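You operate a simulated robot arm through the tools that you are given. There is no shell and no other tool. Be economical: measure what you need, move in short steps, check, and stop when the job is done.

Carry out the task below with a simulated two-armed robot. There is one attempt and no reset: what you move stays moved.

## Task
File the beige folder, the red file, the quickest and the slowest recipe card.
Fine: first folder and file, in the folder rack's red and yellow slots; then the small rack that held the folder: quickest card in its red slot, slowest in its green.

Only the result counts: the job must be done as asked and must still hold three seconds after the hand-in. Knocking over, shifting, dropping, spilling or breaking anything else fails it.

## Robot
Two 7-joint arms with two-finger parallel grippers on one trunk, on a base that drives. Base frame: it is fixed to the floor where the robot stands at the start and does not move with it; the origin is under the middle of the robot, x ahead of it, y to its left, z up; the surface under the hand at the start is at about z = 85.5. Readings come in cm, degrees, newtons and seconds.
The left shoulder is at the start at [2, 11.3, 132.2], the right one opposite. With the tool pointing down near the work surface each hand reaches from about 10 to 58 cm from the robot's upright axis, wherever it stands, measured 20 degrees to its own side. Places, roughly: green slot of the small rack [50, 0, 90]; red slot of the folder rack [-10, -80, 90]; red slot of the small rack [40, 0, 90]; yellow slot of the folder rack [10, -90, 90]. Payload 1.57 kg a hand.
The TCP of each hand is the grasp point between the finger pads, 3 cm short of the fingertips. In the tool frame z runs along the fingers and y along their closing line. Largest opening 8 cm; finger width 1.7, thickness 1.2; the body of the gripper, 4 by 8.2 cm, starts 8 cm behind the TCP.
Orientation is that of the tool frame in the base frame, as [roll, pitch, yaw] about the fixed x, y, z axes, in that order (R = Rz(yaw) Ry(pitch) Rx(roll)). With the fingers straight down and closing along the base's y, the tool's x points along the base's -x, its y along +y and its z along -z.

## Interface
- The arms move only by the tool apply_moves. It takes "left_series", "right_series" or both (then of equal length, played together; a hand with none holds still); each is a list of rows, each an object (a shift or turn left out is 0, a gripper value left out holds the last) with "slide": the shift along the tool's x, y, z in cm, a list of three; "angular": the turn, a rotation vector about the tool's x, y, z in degrees, a list of three; "jaw": the finger opening in cm, from 0 to 8. In form: [{"slide": [tx, ty, tz], "angular": [ax, ay, az], "jaw": jaw}, ...]. A call has 1 to 12 rows; each row shifts and turns the commanded pose from where the row before left it, along the tool's axes as they then stand. Each row takes 0.2 s and may step no farther than 5 cm and 8.6 degrees from the row before; otherwise, or with a gripper value out of range, the whole call is refused. Where a pose cannot be reached the arm comes as near as it can. A force on the tool above 40 N (or 10 N above the force at the start of the call, whichever is more), or a blocked arm, ends the call early, and 0.2 s more pass. The fingers move at their own pace (about 4.5 cm/s each) and stop on an object; they squeeze with about 37 N. The grip force told is the motor's: it shows also when the fingers shut on nothing. Time passes only in rows, and 0.2 s behind the last, so rows that do not move let the fingers close. It gives the time, the measured TCP pose, the force on the tool (base axes), the opening and the grip force at its end, in the units of the frame above (readings bear some noise), with the torque about the TCP (base axes, N m) and any sound that the robot's microphone picked up.
- Cameras (640 x 400 px; columns grow to the right, rows downward): "scene" is now at [9.88, -6.56, 145.97]; the picture's right is [-0.67, -0.75, 0.00], its down [-0.36, 0.33, -0.87] and it looks along [0.65, -0.58, -0.49] (base axes); focal length 214 px, centre (320, 200). "left" rides on the left gripper at [7.2, 0.7, -12.2] in its tool frame; the picture's right is [-0.09, 1.00, 0.00], its down [-0.84, -0.08, -0.54] and it looks along [-0.54, -0.05, 0.84] (tool axes); focal length 238 px, centre (320, 200). "right" rides on the right gripper at [7.2, -0.7, -12.2] in its tool frame; the picture's right is [0.09, 1.00, 0.00], its down [-0.84, 0.08, -0.54] and it looks along [-0.54, 0.05, 0.84] (tool axes); focal length 238 px, centre (320, 200). There is no depth. A picture from a camera that has moved, and an enlarged one, comes with that camera's place and axes in the base frame and with its lens. The place of the scene camera against the robot may be out by one fixed shift of up to 2.5 cm in any direction.
- capture(camera): a new picture of that camera. It takes no simulated time.
- move_column(by): slides the trunk up (or, below 0, down) by that many cm; the arms and the scene camera ride with it, the base frame stays. It gives what a move gives, with no picture.
- steer(legs): drives the robot by 1 to 6 legs, each [ahead, left, turn to the left] in cm, cm and degrees, along the robot's own axes; the way and the turn of a leg run together, so that a leg with both is an arc; at most 150 cm and 180 degrees a leg. The arms and the cameras ride along, it lands a little off, and it stops where it bumps. It gives what a move gives.
- aim_head(pan, tilt): turns the head with the scene camera to pan (to the left, within 80 degrees either way) and tilt (down, from -29 to 69), counted from straight ahead of the robot. It gives what a move gives.
- close_up(camera, box): a new picture of the part [left, top, right, bottom] of that camera's present view, enlarged. It takes no simulated time.
- job_done(): hands the job in; it is judged then, once.

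Work in short steps. Places have to be worked out from the pictures, the camera data and where the tool is seen: move nearer, look again, correct. Check each grasp and each placing, and mend what went wrong. You have 120 turns and 100 pictures in all, those below and enlarged ones among them. Open the grippers and draw the arms clear of the work before you hand the job in, unless the task says otherwise; then end with one line.

The tools are called by a JSON object that holds its "name" and its "arguments". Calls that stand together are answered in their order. apply_moves: Moves the arms, as the interface text tells. Its arguments: {"type":"object","properties":{"left_series":{"type":"array"},"right_series":{"type":"array"}},"required":[]} The other tools are called the same way: move_column (by) slides the trunk up or down; steer (legs) drives the base; aim_head (pan, tilt) turns the head that bears the scene camera; capture (camera) takes a picture; close_up (camera, box) takes an enlarged picture of a part of a camera's view; job_done () hands the job in.

At the start:

```text
t: 0.0
left_eef_pos: [39.92, -3.77, 142.34]
left_ee_rot: [179.9, 0.1, 179.8]
left_force: [-0.8, -0.6, -0.2]
left_ft_torque: [0.01, -0.01, 0.0]
left_width: 8.0
left_gripper_force: 0.0
right_eef_pos: [25.57, -30.82, 132.6]
right_ee_rot: [180.0, 0.0, -180.0]
right_force: [0.3, 0.1, 0.0]
right_ft_torque: [0.04, -0.01, 0.02]
right_width: 7.98
right_gripper_force: 0.1
trunk travel left (down, up): [-37.5, 19.5]
robot x, y, heading: [0.01, -0.1, -0.0]
head pan, tilt: [-41.8, 29.2]
```

scene: 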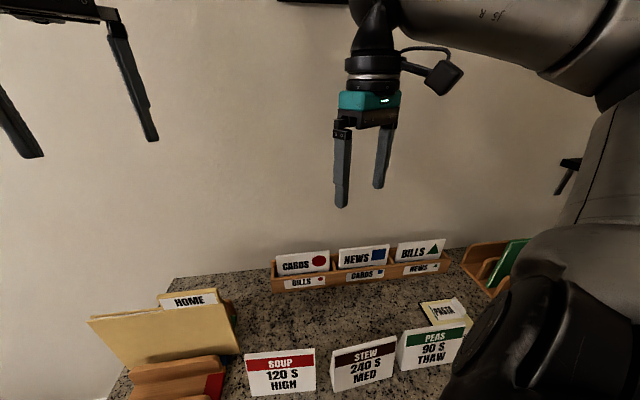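
right: 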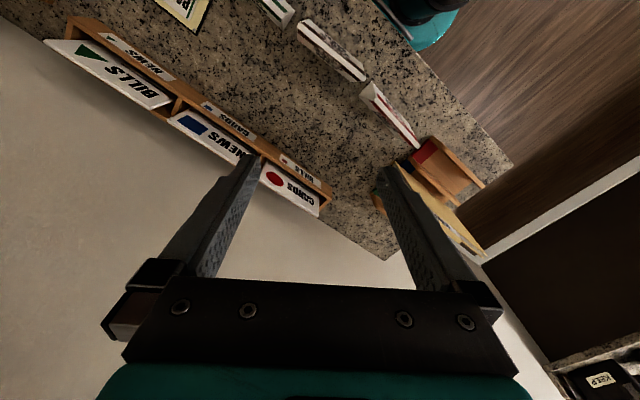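
left: 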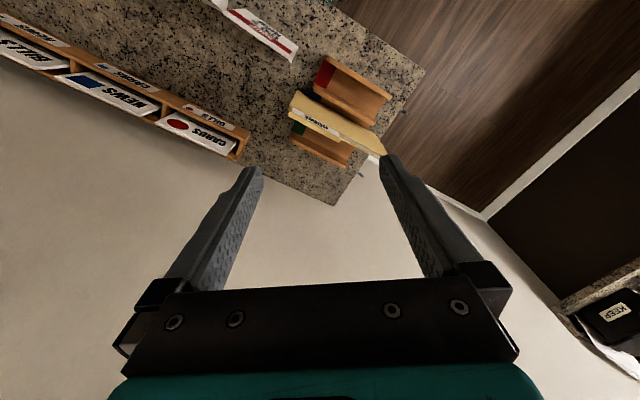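

The small rack with the beige folder is ahead and the cards lie to its right. I look around with the head to find the folder rack, the red file and everything else.

{"name": "aim_head", "arguments": {"pan": 0, "tilt": 45}}

{"name": "capture", "arguments": {"camera": "scene"}}

{"name": "aim_head", "arguments": {"pan": -80, "tilt": 40}}

{"name": "capture", "arguments": {"camera": "scene"}}

{"name": "aim_head", "arguments": {"pan": 60, "tilt": 40}}

{"name": "capture", "arguments": {"camera": "scene"}}

```text
t: 1.1
left_eef_pos: [39.96, -3.81, 142.38]
left_ee_rot: [180.0, 0.0, -179.9]
left_force: [0.4, 0.0, -0.7]
left_ft_torque: [-0.01, 0.04, 0.02]
left_width: 8.0
left_gripper_force: 0.1
right_eef_pos: [25.69, -30.73, 132.51]
right_ee_rot: [179.9, -0.1, -179.9]
right_force: [0.5, 0.2, 1.3]
right_ft_torque: [0.0, -0.02, 0.01]
right_width: 7.99
right_gripper_force: 0.1
trunk travel left (down, up): [-37.5, 19.5]
robot x, y, heading: [-0.1, 0.2, 0.0]
head pan, tilt: [0.0, 45.0]
```

```text
96 pictures are left
camera scene: at [11.24, -0.52, 143.58], right [0.0, -1.0, 0.0], down [-0.71, 0.0, -0.71], along [0.71, 0.0, -0.71], focal length 214 px, centre (320, 200)
```

scene: 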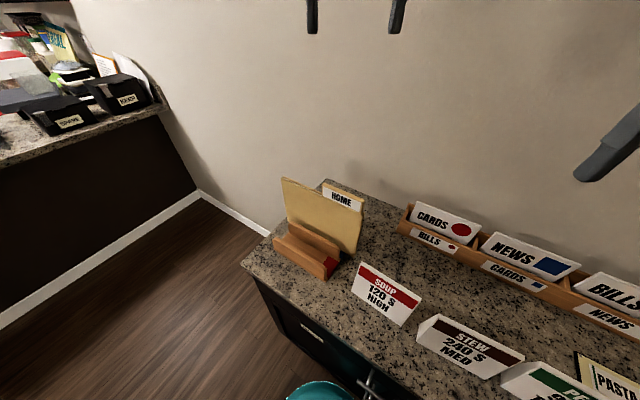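

```text
t: 2.6
left_eef_pos: [39.88, -3.82, 142.3]
left_ee_rot: [180.0, 0.0, -180.0]
left_force: [-0.2, -0.4, -0.3]
left_ft_torque: [0.02, -0.01, 0.01]
left_width: 7.98
left_gripper_force: 0.0
right_eef_pos: [25.76, -30.63, 132.48]
right_ee_rot: [179.9, -0.1, 179.9]
right_force: [0.0, 0.0, -0.6]
right_ft_torque: [0.01, -0.04, -0.01]
right_width: 8.0
right_gripper_force: 0.0
trunk travel left (down, up): [-37.5, 19.5]
robot x, y, heading: [-0.19, -0.27, 0.1]
head pan, tilt: [-80.0, 40.0]
```

```text
95 pictures are left
camera scene: at [4.59, -8.88, 144.3], right [-0.98, -0.17, 0.0], down [-0.11, 0.63, -0.77], along [0.13, -0.75, -0.64], focal length 214 px, centre (320, 200)
```

scene: 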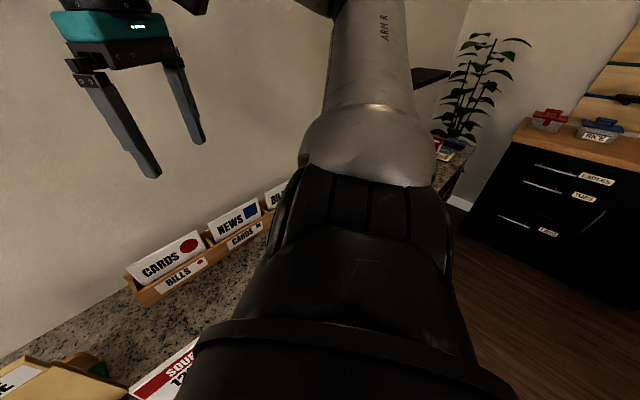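

```text
t: 4.8
left_eef_pos: [40.03, -3.68, 142.27]
left_ee_rot: [180.0, 0.0, -180.0]
left_force: [-0.4, 0.1, -0.5]
left_ft_torque: [0.04, -0.02, 0.0]
left_width: 8.02
left_gripper_force: 0.1
right_eef_pos: [25.73, -30.75, 132.48]
right_ee_rot: [-179.9, 0.0, 180.0]
right_force: [-0.6, 0.0, -0.3]
right_ft_torque: [-0.03, 0.01, 0.02]
right_width: 7.99
right_gripper_force: 0.0
trunk travel left (down, up): [-37.5, 19.5]
robot x, y, heading: [0.13, 0.17, -0.1]
head pan, tilt: [60.0, 40.0]
```

```text
94 pictures are left
camera scene: at [7.37, 6.85, 144.3], right [0.87, -0.5, 0.0], down [-0.32, -0.56, -0.77], along [0.38, 0.66, -0.64], focal length 214 px, centre (320, 200)
```

scene: 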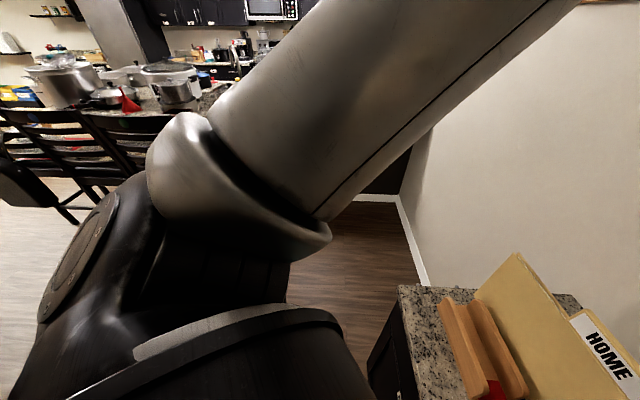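

The counter's front edge runs from about (42,21) to (13,-16), at a heading of about -38°, with the folder rack ~70 cm to the right along it. I turn to face the counter squarely and look again.

{"name": "steer", "arguments": {"legs": [[0, 0, -38]]}}

{"name": "aim_head", "arguments": {"pan": -50, "tilt": 35}}

{"name": "capture", "arguments": {"camera": "scene"}}

{"name": "aim_head", "arguments": {"pan": 0, "tilt": 50}}

{"name": "capture", "arguments": {"camera": "scene"}}

```text
t: 7.0
left_eef_pos: [29.08, -27.41, 142.17]
left_ee_rot: [179.9, 0.0, 142.1]
left_force: [-0.5, 0.4, -0.4]
left_ft_torque: [0.02, -0.02, -0.04]
left_width: 7.99
left_gripper_force: 0.1
right_eef_pos: [1.43, -40.12, 132.45]
right_ee_rot: [180.0, -0.1, 142.2]
right_force: [-0.6, -0.1, 0.1]
right_ft_torque: [0.01, 0.02, 0.02]
right_width: 7.98
right_gripper_force: 0.0
trunk travel left (down, up): [-37.5, 19.5]
robot x, y, heading: [0.31, -0.22, -37.7]
head pan, tilt: [60.0, 40.0]
```

```text
t: 8.9
left_eef_pos: [29.19, -27.46, 142.18]
left_ee_rot: [180.0, 0.0, 142.1]
left_force: [0.1, 0.7, 0.8]
left_ft_torque: [-0.06, 0.0, -0.02]
left_width: 8.01
left_gripper_force: 0.0
right_eef_pos: [1.55, -40.06, 132.49]
right_ee_rot: [179.9, -0.1, 142.1]
right_force: [0.3, -1.2, 0.2]
right_ft_torque: [-0.01, -0.01, -0.02]
right_width: 7.97
right_gripper_force: 0.0
trunk travel left (down, up): [-37.5, 19.5]
robot x, y, heading: [-0.04, -0.21, -37.9]
head pan, tilt: [-50.0, 35.0]
```

```text
93 pictures are left
camera scene: at [3.23, -9.92, 145.06], right [-1.0, -0.04, 0.0], down [-0.02, 0.57, -0.82], along [0.03, -0.82, -0.57], focal length 214 px, centre (320, 200)
```

scene: 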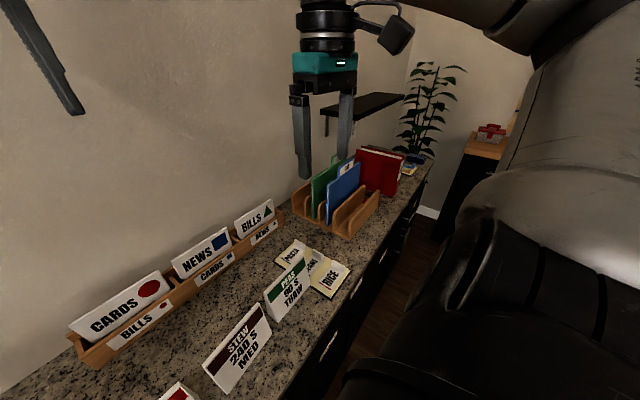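

```text
t: 10.1
left_eef_pos: [29.23, -27.54, 142.33]
left_ee_rot: [180.0, 0.0, 142.2]
left_force: [0.8, -0.7, -0.5]
left_ft_torque: [-0.01, 0.01, 0.02]
left_width: 7.99
left_gripper_force: 0.2
right_eef_pos: [1.35, -40.1, 132.54]
right_ee_rot: [-180.0, 0.0, 142.1]
right_force: [0.5, 0.4, 0.8]
right_ft_torque: [0.01, -0.01, 0.01]
right_width: 8.01
right_gripper_force: 0.2
trunk travel left (down, up): [-37.5, 19.5]
robot x, y, heading: [-0.19, 0.01, -37.8]
head pan, tilt: [0.0, 50.0]
```

```text
92 pictures are left
camera scene: at [8.97, -5.86, 142.89], right [-0.61, -0.79, 0.0], down [-0.6, 0.47, -0.64], along [0.51, -0.4, -0.77], focal length 214 px, centre (320, 200)
```

scene: 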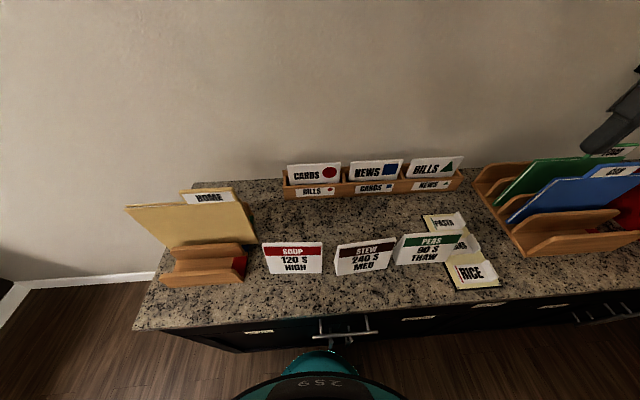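

PEAS 90 s and STEW 240 s are candidates for the quickest and slowest. I zoom in to check the cards, the packets and both racks.

{"name": "close_up", "arguments": {"camera": "scene", "box": [240, 200, 520, 320]}}

{"name": "close_up", "arguments": {"camera": "scene", "box": [110, 170, 290, 300]}}

{"name": "close_up", "arguments": {"camera": "scene", "box": [440, 120, 640, 270]}}

```text
2.29 times, centred on (380, 260) of scene
camera zoom: at [8.97, -5.86, 142.89], right [-0.61, -0.79, 0.0], down [-0.6, 0.47, -0.64], along [0.51, -0.4, -0.77], focal length 490 px, centre (183, 63)
```

zoom: 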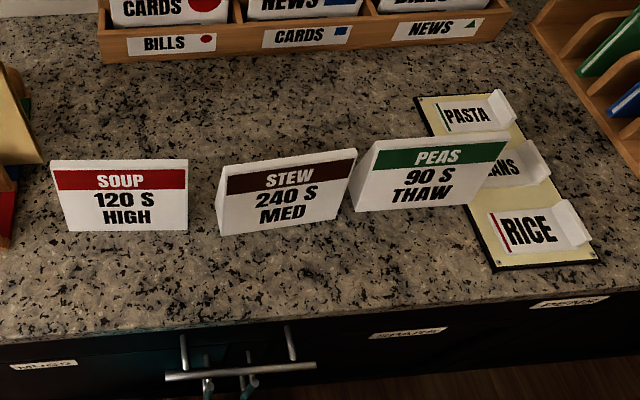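

```text
3.08 times, centred on (200, 235) of scene
camera zoom: at [8.97, -5.86, 142.89], right [-0.61, -0.79, 0.0], down [-0.6, 0.47, -0.64], along [0.51, -0.4, -0.77], focal length 660 px, centre (689, 92)
```

zoom: 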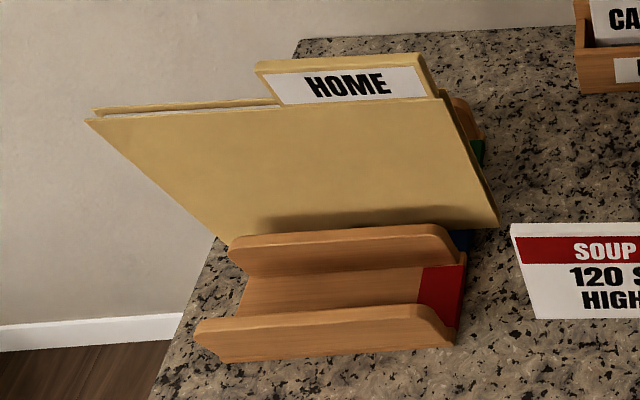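

```text
2.67 times, centred on (540, 195) of scene
camera zoom: at [8.97, -5.86, 142.89], right [-0.61, -0.79, 0.0], down [-0.6, 0.47, -0.64], along [0.51, -0.4, -0.77], focal length 572 px, centre (-267, 213)
```

zoom: 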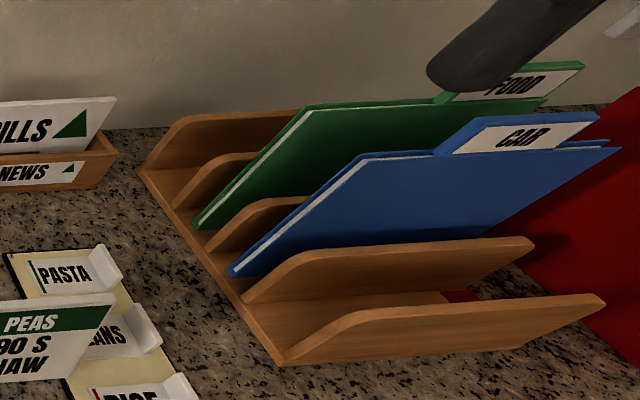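

The folder rack's front slot (red) and back slot look empty, with the red file at its right end. I drive 62 cm to the right along the counter to see it better.

{"name": "steer", "arguments": {"legs": [[0, -62, 0]]}}

{"name": "aim_head", "arguments": {"pan": -10, "tilt": 52}}

{"name": "capture", "arguments": {"camera": "scene"}}

{"name": "capture", "arguments": {"camera": "right"}}

```text
t: 13.6
left_eef_pos: [-8.9, -76.25, 142.32]
left_ee_rot: [180.0, 0.0, 142.1]
left_force: [-0.5, 0.7, -0.3]
left_ft_torque: [0.04, -0.04, -0.01]
left_width: 7.98
left_gripper_force: 0.0
right_eef_pos: [-36.72, -88.9, 132.51]
right_ee_rot: [-180.0, 0.1, 141.9]
right_force: [-0.8, 0.3, 0.1]
right_ft_torque: [0.02, 0.0, 0.01]
right_width: 8.02
right_gripper_force: 0.0
trunk travel left (down, up): [-37.5, 19.5]
robot x, y, heading: [-37.72, -48.67, -38.1]
head pan, tilt: [0.0, 50.0]
```

```text
t: 14.3
left_eef_pos: [-8.95, -76.31, 142.31]
left_ee_rot: [-180.0, 0.0, 142.0]
left_force: [0.4, -0.4, -0.6]
left_ft_torque: [-0.01, -0.01, 0.0]
left_width: 7.99
left_gripper_force: 0.1
right_eef_pos: [-36.72, -88.75, 132.52]
right_ee_rot: [-180.0, 0.0, 141.8]
right_force: [0.0, -0.6, 0.7]
right_ft_torque: [-0.02, -0.03, 0.03]
right_width: 8.01
right_gripper_force: 0.2
trunk travel left (down, up): [-37.5, 19.5]
robot x, y, heading: [-38.27, -48.58, -37.8]
head pan, tilt: [-10.0, 52.0]
```

```text
88 pictures are left
camera scene: at [-30.11, -55.44, 142.62], right [-0.74, -0.67, 0.0], down [-0.53, 0.59, -0.62], along [0.41, -0.46, -0.79], focal length 214 px, centre (320, 200)
```

scene: 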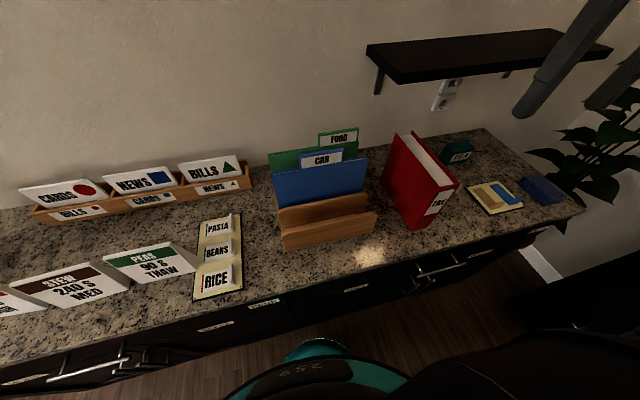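

```text
87 pictures are left
camera right: at [-42.78, -84.96, 144.63], right [0.54, 0.84, 0.0], down [0.71, -0.45, 0.54], along [0.46, -0.29, -0.84], focal length 238 px, centre (320, 200)
```

right: 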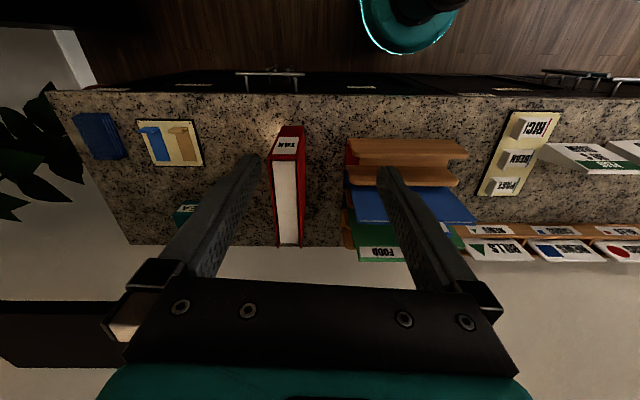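

The red file stands upright right of the rack, spine towards me; it must be turned by 90° to go into a slot. I zoom in to measure it and the slots.

{"name": "close_up", "arguments": {"camera": "scene", "box": [250, 110, 490, 260]}}

{"name": "close_up", "arguments": {"camera": "right", "box": [250, 110, 490, 260]}}

{"name": "capture", "arguments": {"camera": "left"}}

```text
2.67 times, centred on (370, 185) of scene
camera zoom: at [-30.11, -55.44, 142.62], right [-0.74, -0.67, 0.0], down [-0.53, 0.59, -0.62], along [0.41, -0.46, -0.79], focal length 572 px, centre (187, 240)
```

zoom: 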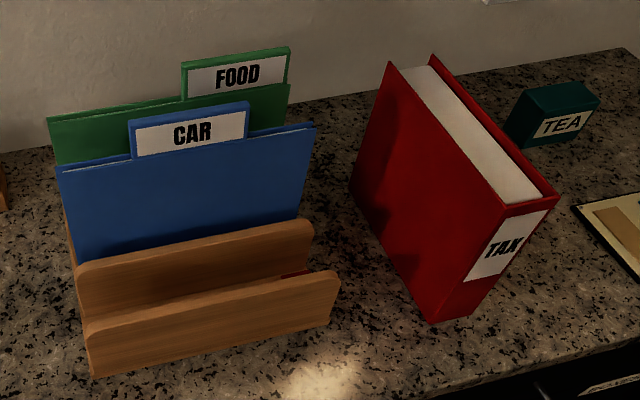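

```text
2.67 times, centred on (370, 185) of right
camera zoom: at [-42.78, -84.96, 144.63], right [0.54, 0.84, 0.0], down [0.71, -0.45, 0.54], along [0.46, -0.29, -0.84], focal length 636 px, centre (187, 240)
```

zoom: 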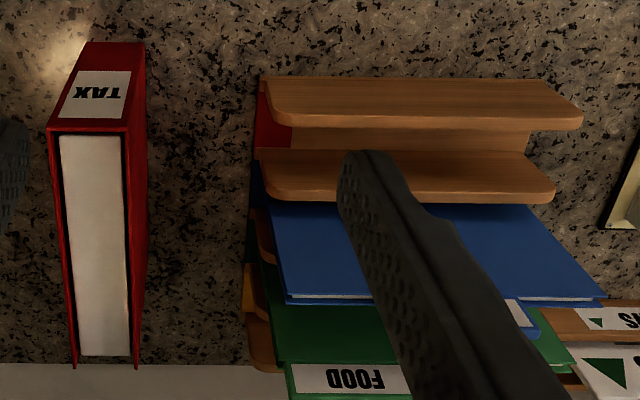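

```text
84 pictures are left
camera left: at [-14.26, -71.3, 154.33], right [0.69, 0.73, 0.0], down [0.61, -0.58, 0.54], along [0.39, -0.37, -0.84], focal length 238 px, centre (320, 200)
```

left: 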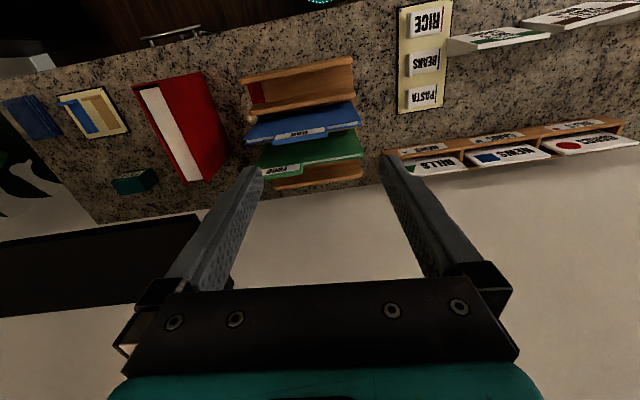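

I zoom the left wrist view on the rack and file to compare the file's thickness with the back slot.

{"name": "close_up", "arguments": {"camera": "left", "box": [130, 50, 370, 200]}}

```text
2.67 times, centred on (250, 125) of left
camera zoom: at [-14.26, -71.3, 154.33], right [0.69, 0.73, 0.0], down [0.61, -0.58, 0.54], along [0.39, -0.37, -0.84], focal length 636 px, centre (507, 400)
```

zoom: 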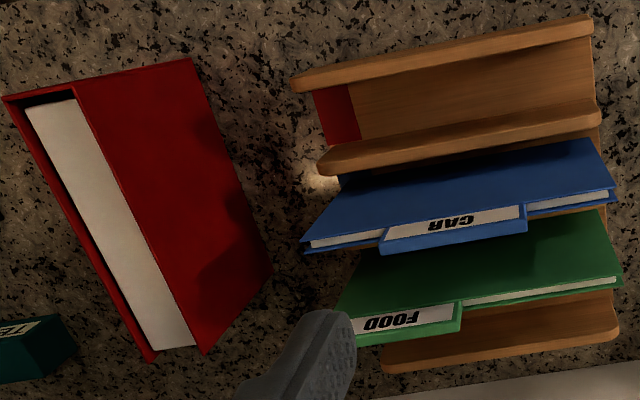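

The counter, rack and file are all square to a heading of about -34°. The file is about 5.5 cm thick, 19 high and 22 deep, and the back slot is near 9 cm pitch. I square up, shift right and slightly ahead, then look again.

{"name": "steer", "arguments": {"legs": [[0, 0, 4], [0, -17, 0], [3, 0, 0]]}}

{"name": "aim_head", "arguments": {"pan": 0, "tilt": 55}}

{"name": "capture", "arguments": {"camera": "scene"}}

{"name": "close_up", "arguments": {"camera": "left", "box": [130, 20, 640, 339]}}

```text
t: 16.6
left_eef_pos: [-13.88, -89.93, 142.26]
left_ee_rot: [-180.0, -0.1, 146.0]
left_force: [0.1, 0.0, -0.4]
left_ft_torque: [0.06, 0.04, 0.01]
left_width: 7.99
left_gripper_force: 0.0
right_eef_pos: [-40.7, -104.23, 132.54]
right_ee_rot: [-180.0, 0.0, 146.0]
right_force: [-0.5, -0.9, 0.1]
right_ft_torque: [0.01, 0.03, -0.02]
right_width: 8.02
right_gripper_force: 0.2
trunk travel left (down, up): [-37.5, 19.5]
robot x, y, heading: [-44.99, -64.25, -34.0]
head pan, tilt: [-10.0, 52.0]
```

```text
t: 17.4
left_eef_pos: [-14.09, -89.75, 142.4]
left_ee_rot: [180.0, 0.1, 145.9]
left_force: [-0.5, 0.0, 0.7]
left_ft_torque: [-0.02, 0.02, 0.02]
left_width: 8.01
left_gripper_force: 0.0
right_eef_pos: [-40.85, -104.19, 132.53]
right_ee_rot: [180.0, 0.0, 145.9]
right_force: [0.0, -0.6, -0.1]
right_ft_torque: [0.03, -0.02, -0.02]
right_width: 7.99
right_gripper_force: 0.0
trunk travel left (down, up): [-37.5, 19.5]
robot x, y, heading: [-45.18, -64.48, -33.9]
head pan, tilt: [0.0, 55.0]
```

```text
82 pictures are left
camera scene: at [-36.13, -69.45, 142.24], right [-0.56, -0.83, 0.0], down [-0.68, 0.46, -0.57], along [0.48, -0.32, -0.82], focal length 214 px, centre (320, 200)
```

scene: 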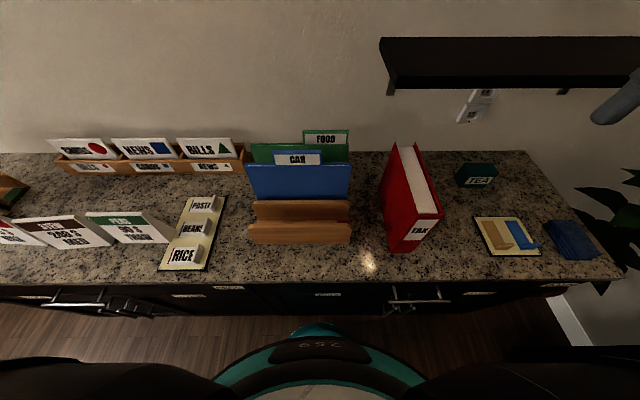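

```text
1.25 times, centred on (385, 180) of left
camera zoom: at [-19.73, -85.16, 154.35], right [0.63, 0.77, 0.0], down [0.65, -0.53, 0.54], along [0.42, -0.34, -0.84], focal length 299 px, centre (238, 226)
```

zoom: 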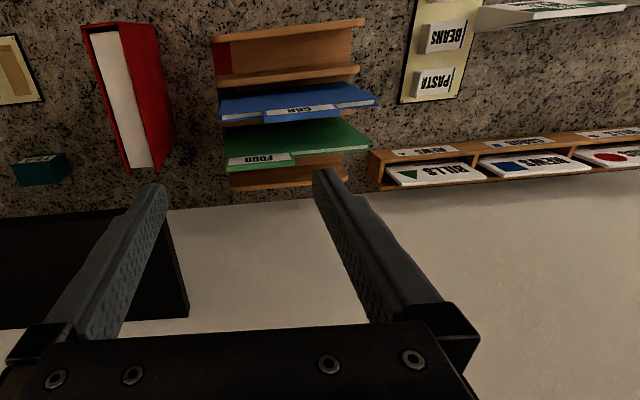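

I'm squared up: file centre at about n=39, t=100 (n along heading -34°, t to the right), top near z=105. I draw the left hand clear and bring the right hand over the file.

{"name": "apply_moves", "arguments": {"left_series": [{"slide": [1, 4, 0]}, {"slide": [1, 4, 0]}, {"slide": [1, 4, 0]}, {"slide": [1, 4, 0]}, {"slide": [1, 4, 0]}, {"slide": [1, 4, 0]}, {"slide": [1, 4, 0]}, {"slide": [1, 2, 0]}], "right_series": [{"slide": [-3.7, 2.25, 0]}, {"slide": [-3.7, 2.25, 0]}, {"slide": [-3.7, 2.25, 0]}, {"slide": [-3.8, 2.25, 0]}, {"slide": [0, 0, 3]}, {"slide": [0, 0, 3]}, {"slide": [0, 0, 3]}, {"slide": [0, 0, 3]}]}}

{"name": "capture", "arguments": {"camera": "right"}}

{"name": "capture", "arguments": {"camera": "scene"}}

```text
t: 19.2
left_eef_pos: [-3.79, -60.34, 142.24]
left_ee_rot: [-179.9, 0.0, 145.9]
left_force: [0.3, -0.1, -0.3]
left_ft_torque: [0.0, 0.0, -0.03]
left_width: 8.01
left_gripper_force: 0.0
right_eef_pos: [-23.41, -105.04, 120.48]
right_ee_rot: [-179.9, 0.0, 146.0]
right_force: [-0.5, -0.3, -1.0]
right_ft_torque: [-0.03, 0.0, -0.01]
right_width: 8.04
right_gripper_force: 0.0
trunk travel left (down, up): [-37.5, 19.5]
robot x, y, heading: [-44.84, -64.06, -33.7]
head pan, tilt: [0.0, 55.0]
```

```text
80 pictures are left
camera right: at [-29.71, -101.74, 132.64], right [0.48, 0.88, 0.0], down [0.74, -0.4, 0.54], along [0.48, -0.26, -0.84], focal length 238 px, centre (320, 200)
```

right: 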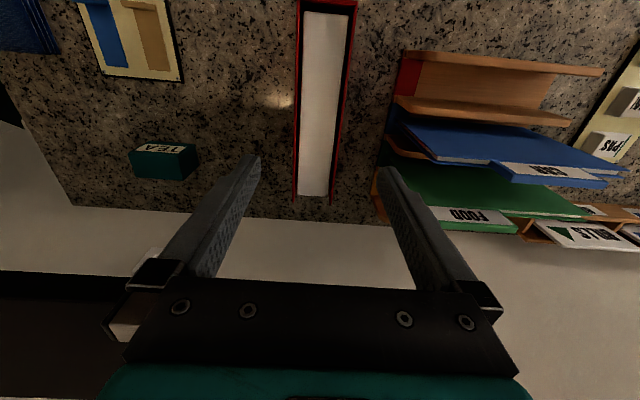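

```text
79 pictures are left
camera scene: at [-36.06, -69.47, 142.23], right [-0.56, -0.83, 0.0], down [-0.68, 0.46, -0.57], along [0.48, -0.32, -0.82], focal length 214 px, centre (320, 200)
```

scene: 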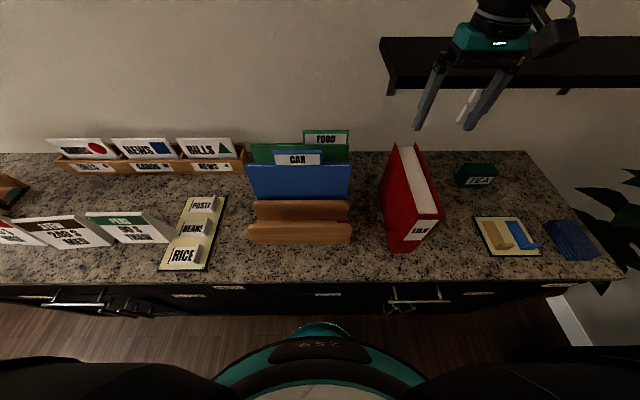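

The hand is centred on the file (t≈100.2); I turn 1.5° to match it and descend to z≈102.5, straddling it.

{"name": "apply_moves", "arguments": {"right_series": [{"slide": [0, 0, 4], "angular": [0, 0, -1.5]}, {"slide": [0, 0, 4]}, {"slide": [0, 0, 4]}, {"slide": [0, 0, 3]}, {"slide": [0, 0, 3]}]}}

{"name": "capture", "arguments": {"camera": "right"}}

{"name": "close_up", "arguments": {"camera": "scene", "box": [340, 80, 500, 280]}}

```text
t: 20.4
left_eef_pos: [-3.87, -60.39, 142.28]
left_ee_rot: [-179.9, -0.1, 145.9]
left_force: [1.0, -0.2, 0.1]
left_ft_torque: [0.0, -0.01, 0.01]
left_width: 8.01
left_gripper_force: 0.1
right_eef_pos: [-23.39, -105.21, 102.5]
right_ee_rot: [-180.0, 0.1, 147.5]
right_force: [-0.1, -0.4, 0.0]
right_ft_torque: [-0.01, 0.02, 0.03]
right_width: 8.03
right_gripper_force: 0.0
trunk travel left (down, up): [-37.5, 19.5]
robot x, y, heading: [-44.97, -64.6, -33.9]
head pan, tilt: [0.0, 55.0]
```

```text
78 pictures are left
camera right: at [-29.79, -101.91, 114.62], right [0.46, 0.89, 0.0], down [0.75, -0.38, 0.54], along [0.48, -0.25, -0.84], focal length 238 px, centre (320, 200)
```

right: 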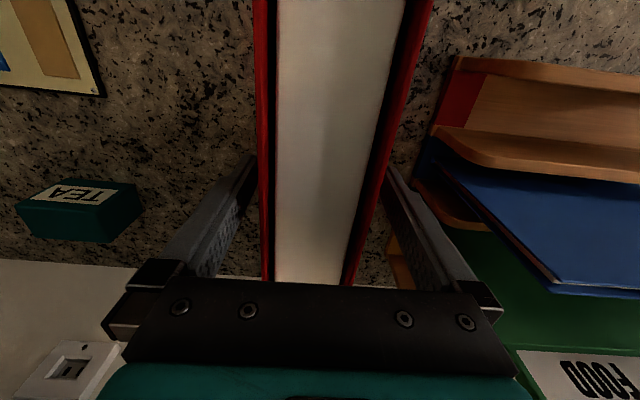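

```text
2.00 times, centred on (420, 180) of scene
camera zoom: at [-36.06, -69.5, 142.23], right [-0.56, -0.83, 0.0], down [-0.68, 0.46, -0.57], along [0.48, -0.32, -0.82], focal length 429 px, centre (120, 240)
```

zoom: 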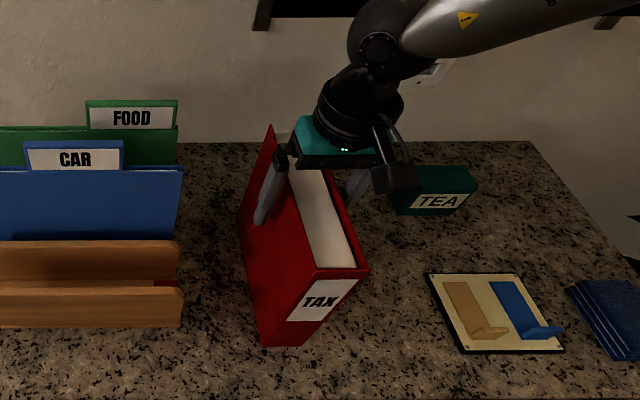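

The fingers straddle the file with clearance on both sides; I close on it.

{"name": "apply_moves", "arguments": {"right_series": [{"jaw": 4.0}, {"jaw": 4.0}, {"jaw": 4.0}, {"jaw": 4.0}]}}

```text
t: 21.4
left_eef_pos: [-3.83, -60.4, 142.28]
left_ee_rot: [180.0, 0.0, 145.9]
left_force: [0.1, -0.6, 0.4]
left_ft_torque: [-0.02, 0.03, -0.03]
left_width: 8.0
left_gripper_force: 0.0
right_eef_pos: [-23.39, -105.07, 102.46]
right_ee_rot: [-180.0, 0.0, 147.5]
right_force: [-1.0, -0.5, 0.0]
right_ft_torque: [-0.23, -0.11, -0.05]
right_width: 5.5
right_gripper_force: 36.5
trunk travel left (down, up): [-37.5, 19.5]
robot x, y, heading: [-44.96, -64.31, -34.0]
head pan, tilt: [0.0, 55.0]
```

The grip is firm at 5.5 cm, so the file is 5.5 cm thick. I lift it straight up.

{"name": "apply_moves", "arguments": {"right_series": [{"slide": [0, 0, -1]}, {"slide": [0, 0, -3]}, {"slide": [0, 0, -4]}, {"slide": [0, 0, -4]}, {"slide": [0, 0, -4]}, {"slide": [0, 0, -4]}, {"slide": [0, 0, -4]}]}}

{"name": "capture", "arguments": {"camera": "scene"}}

{"name": "capture", "arguments": {"camera": "right"}}

```text
t: 23.0
left_eef_pos: [-4.11, -60.26, 142.33]
left_ee_rot: [-180.0, 0.0, 146.0]
left_force: [0.2, -0.2, 0.5]
left_ft_torque: [-0.05, 0.01, 0.02]
left_width: 8.0
left_gripper_force: 0.0
right_eef_pos: [-23.62, -104.81, 126.66]
right_ee_rot: [-180.0, 0.3, 147.6]
right_force: [-7.5, 4.6, -4.4]
right_ft_torque: [0.05, 0.11, -0.28]
right_width: 5.46
right_gripper_force: 37.3
trunk travel left (down, up): [-37.5, 19.5]
robot x, y, heading: [-45.01, -64.22, -34.1]
head pan, tilt: [0.0, 55.0]
```

```text
76 pictures are left
camera scene: at [-36.28, -69.34, 142.27], right [-0.56, -0.83, 0.0], down [-0.68, 0.46, -0.58], along [0.48, -0.32, -0.82], focal length 214 px, centre (320, 200)
```

scene: 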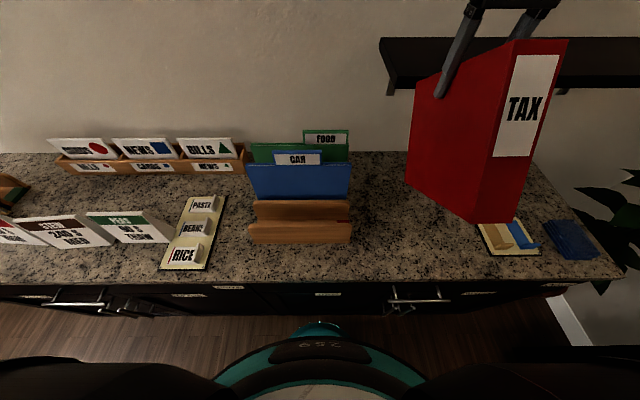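

```text
75 pictures are left
camera right: at [-30.08, -101.64, 138.82], right [0.46, 0.89, 0.0], down [0.75, -0.38, 0.55], along [0.49, -0.25, -0.84], focal length 238 px, centre (320, 200)
```

right: 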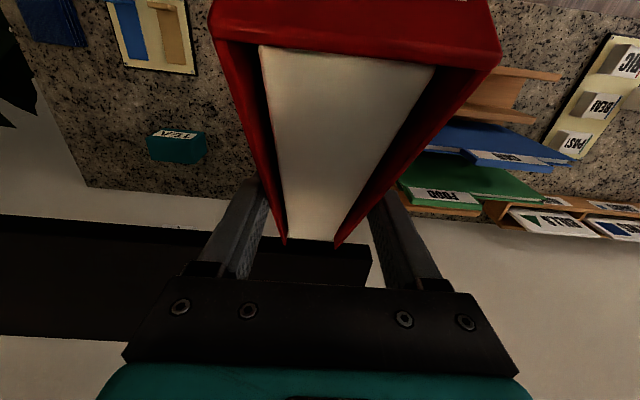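

The file has swung nose-up by about 30°: its far end caught under the wall shelf during the lift, as the force towards me shows. I lower and draw it back clear of the shelf, then look.

{"name": "apply_moves", "arguments": {"right_series": [{"slide": [0, 0, 1.5]}, {"slide": [2, 0, 1]}, {"slide": [3, 0, 0]}, {"slide": [3, 0, 0]}]}}

{"name": "capture", "arguments": {"camera": "right"}}

{"name": "capture", "arguments": {"camera": "left"}}

{"name": "capture", "arguments": {"camera": "scene"}}

```text
t: 24.0
left_eef_pos: [-3.85, -60.35, 142.26]
left_ee_rot: [-180.0, 0.1, 146.1]
left_force: [0.3, 0.8, -0.8]
left_ft_torque: [0.02, -0.04, 0.0]
left_width: 7.96
left_gripper_force: 0.1
right_eef_pos: [-30.31, -100.73, 124.08]
right_ee_rot: [180.0, 0.1, 147.5]
right_force: [-0.5, -0.3, -5.6]
right_ft_torque: [-0.13, -0.16, -0.01]
right_width: 5.48
right_gripper_force: 37.2
trunk travel left (down, up): [-37.5, 19.5]
robot x, y, heading: [-45.06, -64.31, -34.3]
head pan, tilt: [0.0, 55.0]
```

```text
74 pictures are left
camera right: at [-36.68, -97.53, 136.17], right [0.46, 0.89, 0.0], down [0.75, -0.38, 0.54], along [0.48, -0.25, -0.84], focal length 238 px, centre (320, 200)
```

right: 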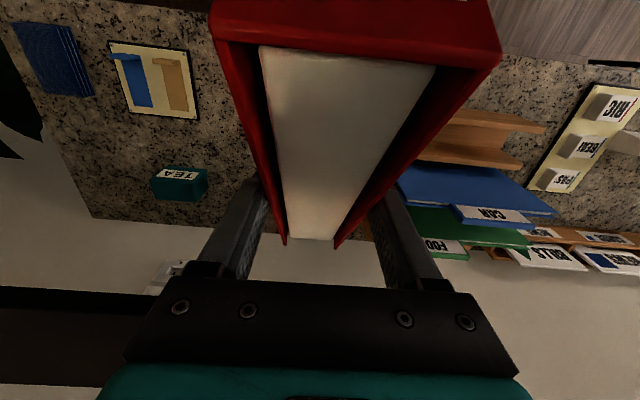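

```text
73 pictures are left
camera left: at [-9.62, -55.79, 154.38], right [0.63, 0.77, 0.0], down [0.65, -0.53, 0.54], along [0.42, -0.34, -0.84], focal length 238 px, centre (320, 200)
```

left: 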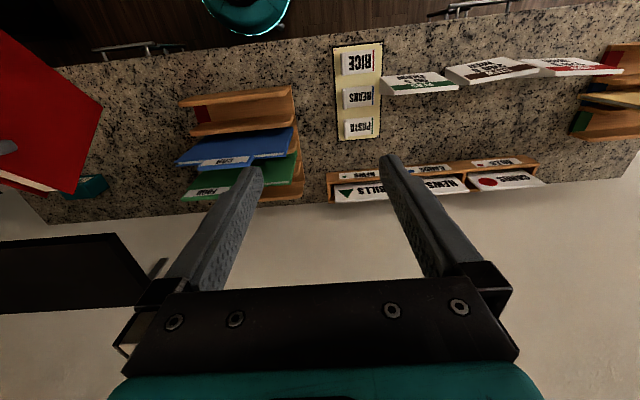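

```text
72 pictures are left
camera scene: at [-36.17, -69.49, 142.24], right [-0.56, -0.83, 0.0], down [-0.68, 0.46, -0.57], along [0.48, -0.32, -0.82], focal length 214 px, centre (320, 200)
```

scene: 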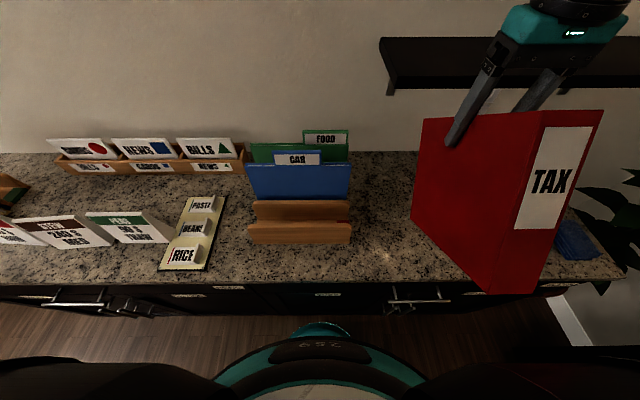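

The file weighs about 5.6 N, is clear of the shelf, and sits about 36° nose-up in the grip. I tilt the tool to level it so I can set it down and regrasp.

{"name": "apply_moves", "arguments": {"right_series": [{"angular": [0, -8, 0]}, {"angular": [0, -8, 0]}, {"angular": [0, -8, 0]}, {"angular": [0, -8, 0]}, {"angular": [0, -4, 0]}, {}]}}

{"name": "capture", "arguments": {"camera": "scene"}}

```text
t: 25.4
left_eef_pos: [-3.82, -60.46, 142.28]
left_ee_rot: [-180.0, 0.1, 146.1]
left_force: [0.0, -0.1, 0.1]
left_ft_torque: [-0.02, 0.02, -0.01]
left_width: 8.02
left_gripper_force: 0.1
right_eef_pos: [-29.02, -102.24, 124.94]
right_ee_rot: [179.9, 35.9, 147.6]
right_force: [-0.6, -1.3, -5.6]
right_ft_torque: [0.03, 0.05, 0.0]
right_width: 5.46
right_gripper_force: 36.8
right hand out of reach, approached as far as the arm can: row 4, 5
trunk travel left (down, up): [-37.5, 19.5]
robot x, y, heading: [-44.9, -64.42, -33.8]
head pan, tilt: [0.0, 55.0]
```

```text
71 pictures are left
camera scene: at [-36.08, -69.5, 142.23], right [-0.56, -0.83, 0.0], down [-0.68, 0.46, -0.57], along [0.48, -0.32, -0.82], focal length 214 px, centre (320, 200)
```

scene: 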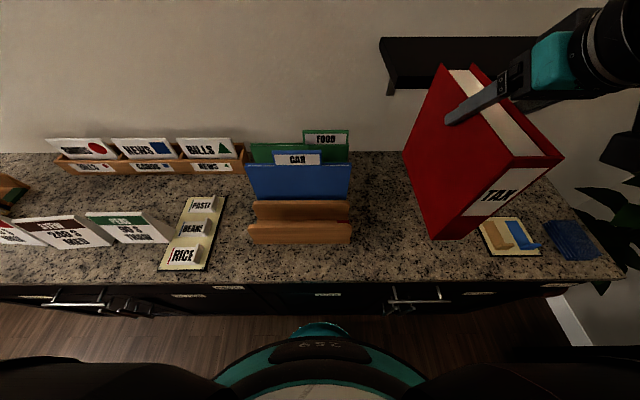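

The spine edges now point to the nadir, so the file is level. I lower it towards the counter, stopping about 1 cm short.

{"name": "apply_moves", "arguments": {"right_series": [{"slide": [1.96, 0, 3.9]}, {"slide": [1.96, 0, 3.9]}, {"slide": [1.96, 0, 3.9]}, {"slide": [1.96, 0, 3.9]}, {"slide": [1.96, 0, 3.9]}]}}

{"name": "capture", "arguments": {"camera": "scene"}}

```text
t: 26.6
left_eef_pos: [-4.06, -60.35, 142.34]
left_ee_rot: [-179.8, 0.2, 146.0]
left_force: [0.4, 0.4, 0.5]
left_ft_torque: [-0.05, -0.01, 0.01]
left_width: 8.02
left_gripper_force: 0.0
right_eef_pos: [-25.17, -104.76, 103.87]
right_ee_rot: [180.0, 36.9, 147.6]
right_force: [-3.5, -1.4, 26.0]
right_ft_torque: [0.25, 0.57, -0.06]
right_width: 5.51
right_gripper_force: 37.0
right hand out of reach, approached as far as the arm can: row 1
trunk travel left (down, up): [-37.5, 19.5]
robot x, y, heading: [-45.37, -64.22, -33.8]
head pan, tilt: [0.0, 55.0]
```

```text
70 pictures are left
camera scene: at [-36.24, -69.27, 142.3], right [-0.56, -0.83, 0.0], down [-0.68, 0.46, -0.58], along [0.48, -0.32, -0.82], focal length 214 px, centre (320, 200)
```

scene: 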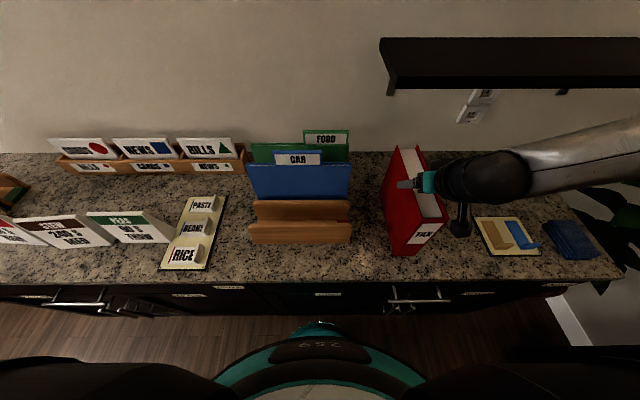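

It has touched down with about 30 N of support, only a small tilt left. I ease down a little, then open so it settles flat.

{"name": "apply_moves", "arguments": {"right_series": [{"slide": [0.2, 0, 0.3]}, {"jaw": 8}, {"jaw": 8}, {"jaw": 8}]}}

{"name": "close_up", "arguments": {"camera": "scene", "box": [340, 120, 500, 280]}}

{"name": "capture", "arguments": {"camera": "right"}}

```text
t: 27.6
left_eef_pos: [-3.93, -60.33, 142.25]
left_ee_rot: [-180.0, 0.0, 146.1]
left_force: [0.1, 1.1, -0.4]
left_ft_torque: [-0.02, 0.0, -0.03]
left_width: 7.99
left_gripper_force: 0.1
right_eef_pos: [-25.45, -104.7, 103.12]
right_ee_rot: [-179.9, 36.1, 147.5]
right_force: [0.9, 1.0, -0.2]
right_ft_torque: [0.0, -0.01, 0.01]
right_width: 8.0
right_gripper_force: 0.1
trunk travel left (down, up): [-37.5, 19.5]
robot x, y, heading: [-44.95, -64.0, -34.0]
head pan, tilt: [0.0, 55.0]
```

```text
2.50 times, centred on (420, 200) of scene
camera zoom: at [-36.1, -69.46, 142.23], right [-0.56, -0.83, 0.0], down [-0.68, 0.46, -0.57], along [0.48, -0.32, -0.82], focal length 536 px, centre (70, 200)
```

zoom: 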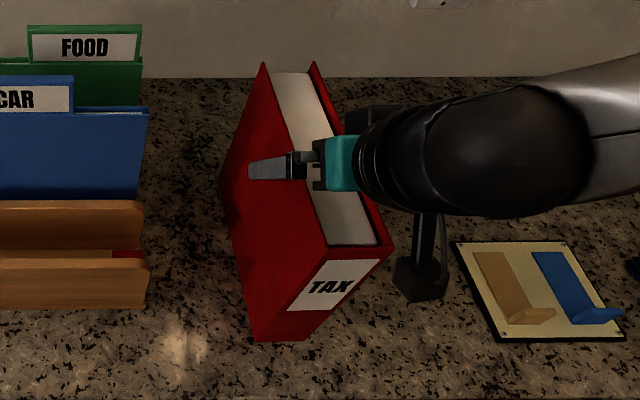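

```text
68 pictures are left
camera right: at [-36.68, -98.42, 108.69], right [0.47, 0.88, -0.05], down [0.34, -0.13, 0.93], along [0.81, -0.46, -0.36], focal length 238 px, centre (320, 200)
```

right: 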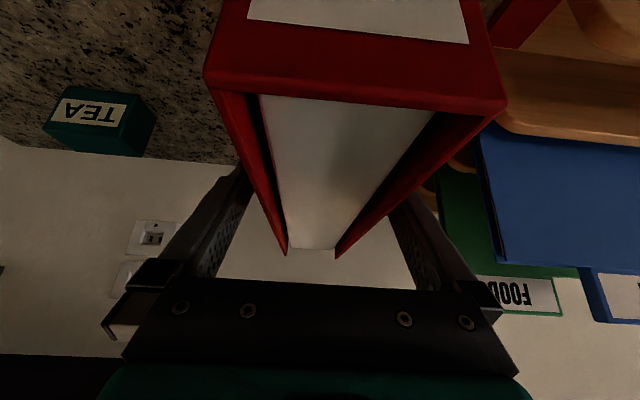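

The file stands flat and free. I turn the tool back to vertical about the grasp point.

{"name": "apply_moves", "arguments": {"right_series": [{"angular": [0, 8, 0]}, {"angular": [0, 8, 0]}, {"angular": [0, 8, 0]}, {"angular": [0, 8, 0]}, {"angular": [0, 4, 0]}, {}]}}

{"name": "capture", "arguments": {"camera": "right"}}

{"name": "close_up", "arguments": {"camera": "scene", "box": [340, 120, 500, 280]}}

```text
t: 29.0
left_eef_pos: [-3.92, -60.59, 142.33]
left_ee_rot: [180.0, -0.1, 145.9]
left_force: [0.4, -0.4, -0.3]
left_ft_torque: [0.0, 0.0, 0.0]
left_width: 8.01
left_gripper_force: 0.0
right_eef_pos: [-25.4, -104.72, 103.33]
right_ee_rot: [-180.0, 0.0, 147.5]
right_force: [-0.4, 0.0, 0.3]
right_ft_torque: [0.01, -0.01, -0.03]
right_width: 7.98
right_gripper_force: 0.0
trunk travel left (down, up): [-37.5, 19.5]
robot x, y, heading: [-44.95, -64.45, -34.0]
head pan, tilt: [0.0, 55.0]
```

```text
67 pictures are left
camera right: at [-31.75, -101.53, 115.33], right [0.46, 0.89, 0.0], down [0.75, -0.38, 0.54], along [0.48, -0.25, -0.84], focal length 238 px, centre (320, 200)
```

right: 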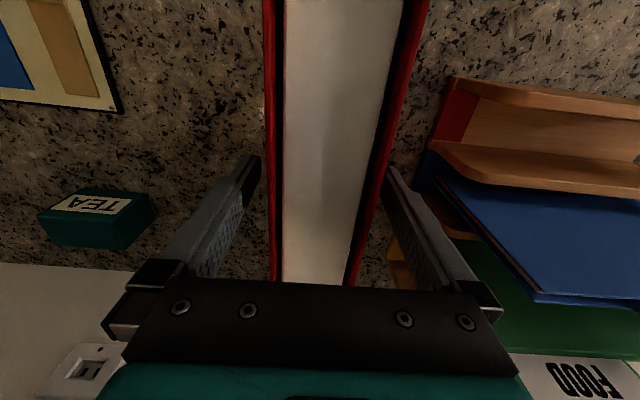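

```text
2.50 times, centred on (420, 200) of scene
camera zoom: at [-36.1, -69.48, 142.24], right [-0.56, -0.83, 0.0], down [-0.68, 0.46, -0.57], along [0.48, -0.32, -0.82], focal length 536 px, centre (70, 200)
```

zoom: 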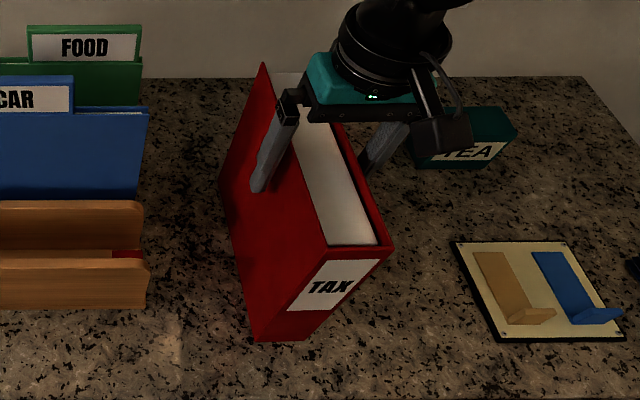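

Yellow shows at the rack's back slot. I lower 1 cm for a deeper grip, close, lift 8 cm and draw back 12 cm from the shelf before going higher.

{"name": "apply_moves", "arguments": {"right_series": [{"slide": [0, 0, 1.3]}, {"jaw": 4}, {"jaw": 4}, {"jaw": 4}, {"jaw": 4}, {"slide": [0, 0, -2]}, {"slide": [0, 0, -3]}, {"slide": [0, 0, -2]}, {"slide": [3, 0, 0]}, {"slide": [3, 0, 0]}, {"slide": [3, 0, 0]}, {"slide": [3, 0, 0]}]}}

{"name": "capture", "arguments": {"camera": "right"}}

{"name": "capture", "arguments": {"camera": "scene"}}

```text
t: 31.6
left_eef_pos: [-3.93, -60.41, 142.38]
left_ee_rot: [180.0, 0.1, 146.0]
left_force: [-0.3, -0.1, 0.3]
left_ft_torque: [0.05, -0.01, 0.02]
left_width: 7.99
left_gripper_force: 0.1
right_eef_pos: [-35.44, -98.23, 108.97]
right_ee_rot: [-179.9, 0.1, 147.5]
right_force: [-1.3, 0.3, -5.6]
right_ft_torque: [0.02, 0.03, -0.01]
right_width: 5.46
right_gripper_force: 37.0
trunk travel left (down, up): [-37.5, 19.5]
robot x, y, heading: [-44.93, -64.33, -33.9]
head pan, tilt: [0.0, 55.0]
```

```text
65 pictures are left
camera right: at [-41.89, -95.01, 121.11], right [0.46, 0.89, 0.0], down [0.75, -0.38, 0.54], along [0.48, -0.25, -0.84], focal length 238 px, centre (320, 200)
```

right: 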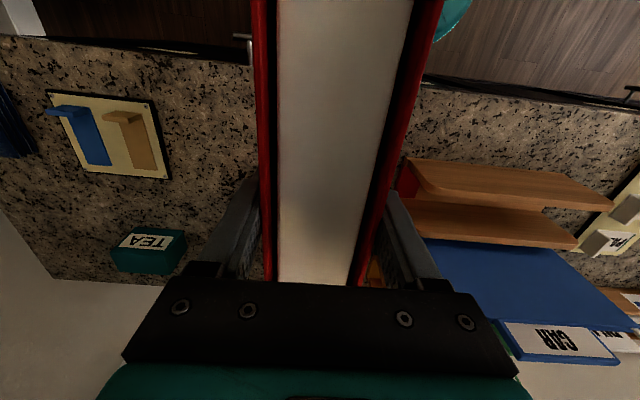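

```text
64 pictures are left
camera scene: at [-36.15, -69.49, 142.24], right [-0.56, -0.83, 0.0], down [-0.68, 0.46, -0.57], along [0.48, -0.32, -0.82], focal length 214 px, centre (320, 200)
```

scene: 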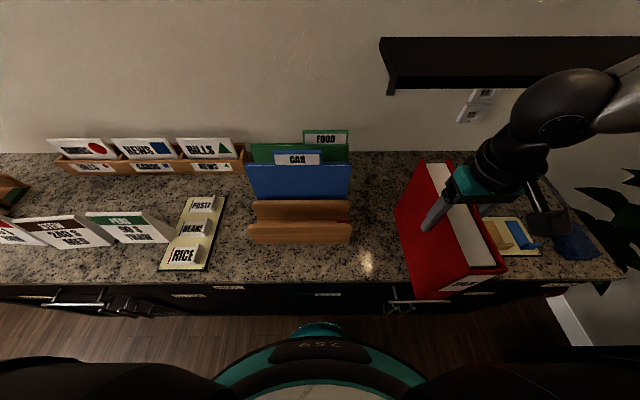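

The file hangs level. I lift it to z≈131 while clear of the shelf and begin turning it counter-clockwise.

{"name": "apply_moves", "arguments": {"right_series": [{"slide": [0, 0, -4]}, {"slide": [0, 0, -4]}, {"slide": [0, 0, -4]}, {"slide": [0, 0, -4]}, {"slide": [0, 0, -4]}, {"slide": [0, 0, -2]}, {"angular": [0, 0, -8]}, {"angular": [0, 0, -8]}, {"angular": [0, 0, -8]}, {"angular": [0, 0, -8]}, {"angular": [0, 0, -8]}, {"angular": [0, 0, -8]}]}}

```text
t: 34.2
left_eef_pos: [-3.77, -60.64, 142.34]
left_ee_rot: [179.9, -0.1, 146.0]
left_force: [0.1, -0.8, -0.2]
left_ft_torque: [0.03, -0.01, 0.03]
left_width: 7.98
left_gripper_force: 0.1
right_eef_pos: [-35.44, -98.45, 130.83]
right_ee_rot: [179.9, -0.1, -164.5]
right_force: [0.7, 0.2, -4.4]
right_ft_torque: [0.02, 0.03, 0.03]
right_width: 5.46
right_gripper_force: 37.4
trunk travel left (down, up): [-37.5, 19.5]
robot x, y, heading: [-45.15, -64.32, -33.7]
head pan, tilt: [0.0, 55.0]
```

The turn works so far; I finish the remaining 40°.

{"name": "apply_moves", "arguments": {"right_series": [{"angular": [0, 0, -8]}, {"angular": [0, 0, -8]}, {"angular": [0, 0, -8]}, {"angular": [0, 0, -8]}, {"angular": [0, 0, -8.4]}, {}]}}

{"name": "capture", "arguments": {"camera": "scene"}}

{"name": "capture", "arguments": {"camera": "left"}}

```text
t: 35.6
left_eef_pos: [-4.01, -60.52, 142.28]
left_ee_rot: [180.0, 0.0, 146.0]
left_force: [0.4, -0.3, -0.9]
left_ft_torque: [0.0, 0.02, -0.01]
left_width: 7.99
left_gripper_force: 0.2
right_eef_pos: [-37.15, -87.26, 133.67]
right_ee_rot: [-179.9, -0.1, -124.1]
right_force: [-0.2, -0.5, -4.6]
right_ft_torque: [-0.06, 0.03, 0.02]
right_width: 5.48
right_gripper_force: 36.9
right hand out of reach, approached as far as the arm can: row 2, 3, 4, 5
trunk travel left (down, up): [-37.5, 19.5]
robot x, y, heading: [-44.81, -64.51, -34.0]
head pan, tilt: [0.0, 55.0]
```

```text
63 pictures are left
camera scene: at [-36.1, -69.55, 142.23], right [-0.56, -0.83, 0.0], down [-0.68, 0.46, -0.57], along [0.48, -0.32, -0.82], focal length 214 px, centre (320, 200)
```

scene: 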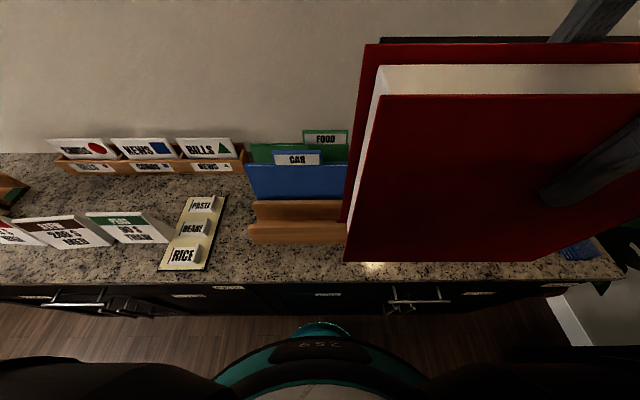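

```text
62 pictures are left
camera left: at [-9.54, -55.86, 154.36], right [0.63, 0.77, 0.0], down [0.65, -0.53, 0.54], along [0.42, -0.34, -0.84], focal length 238 px, centre (320, 200)
```

left: 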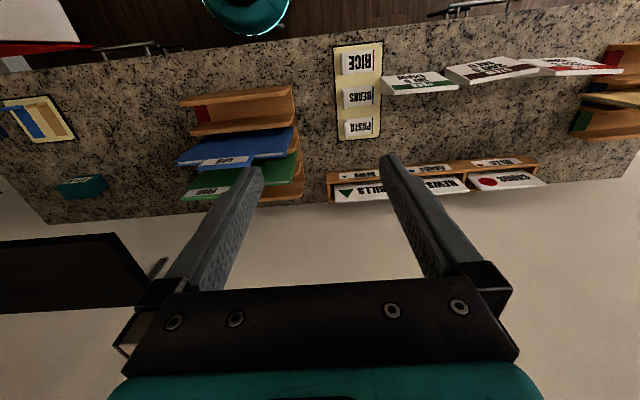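

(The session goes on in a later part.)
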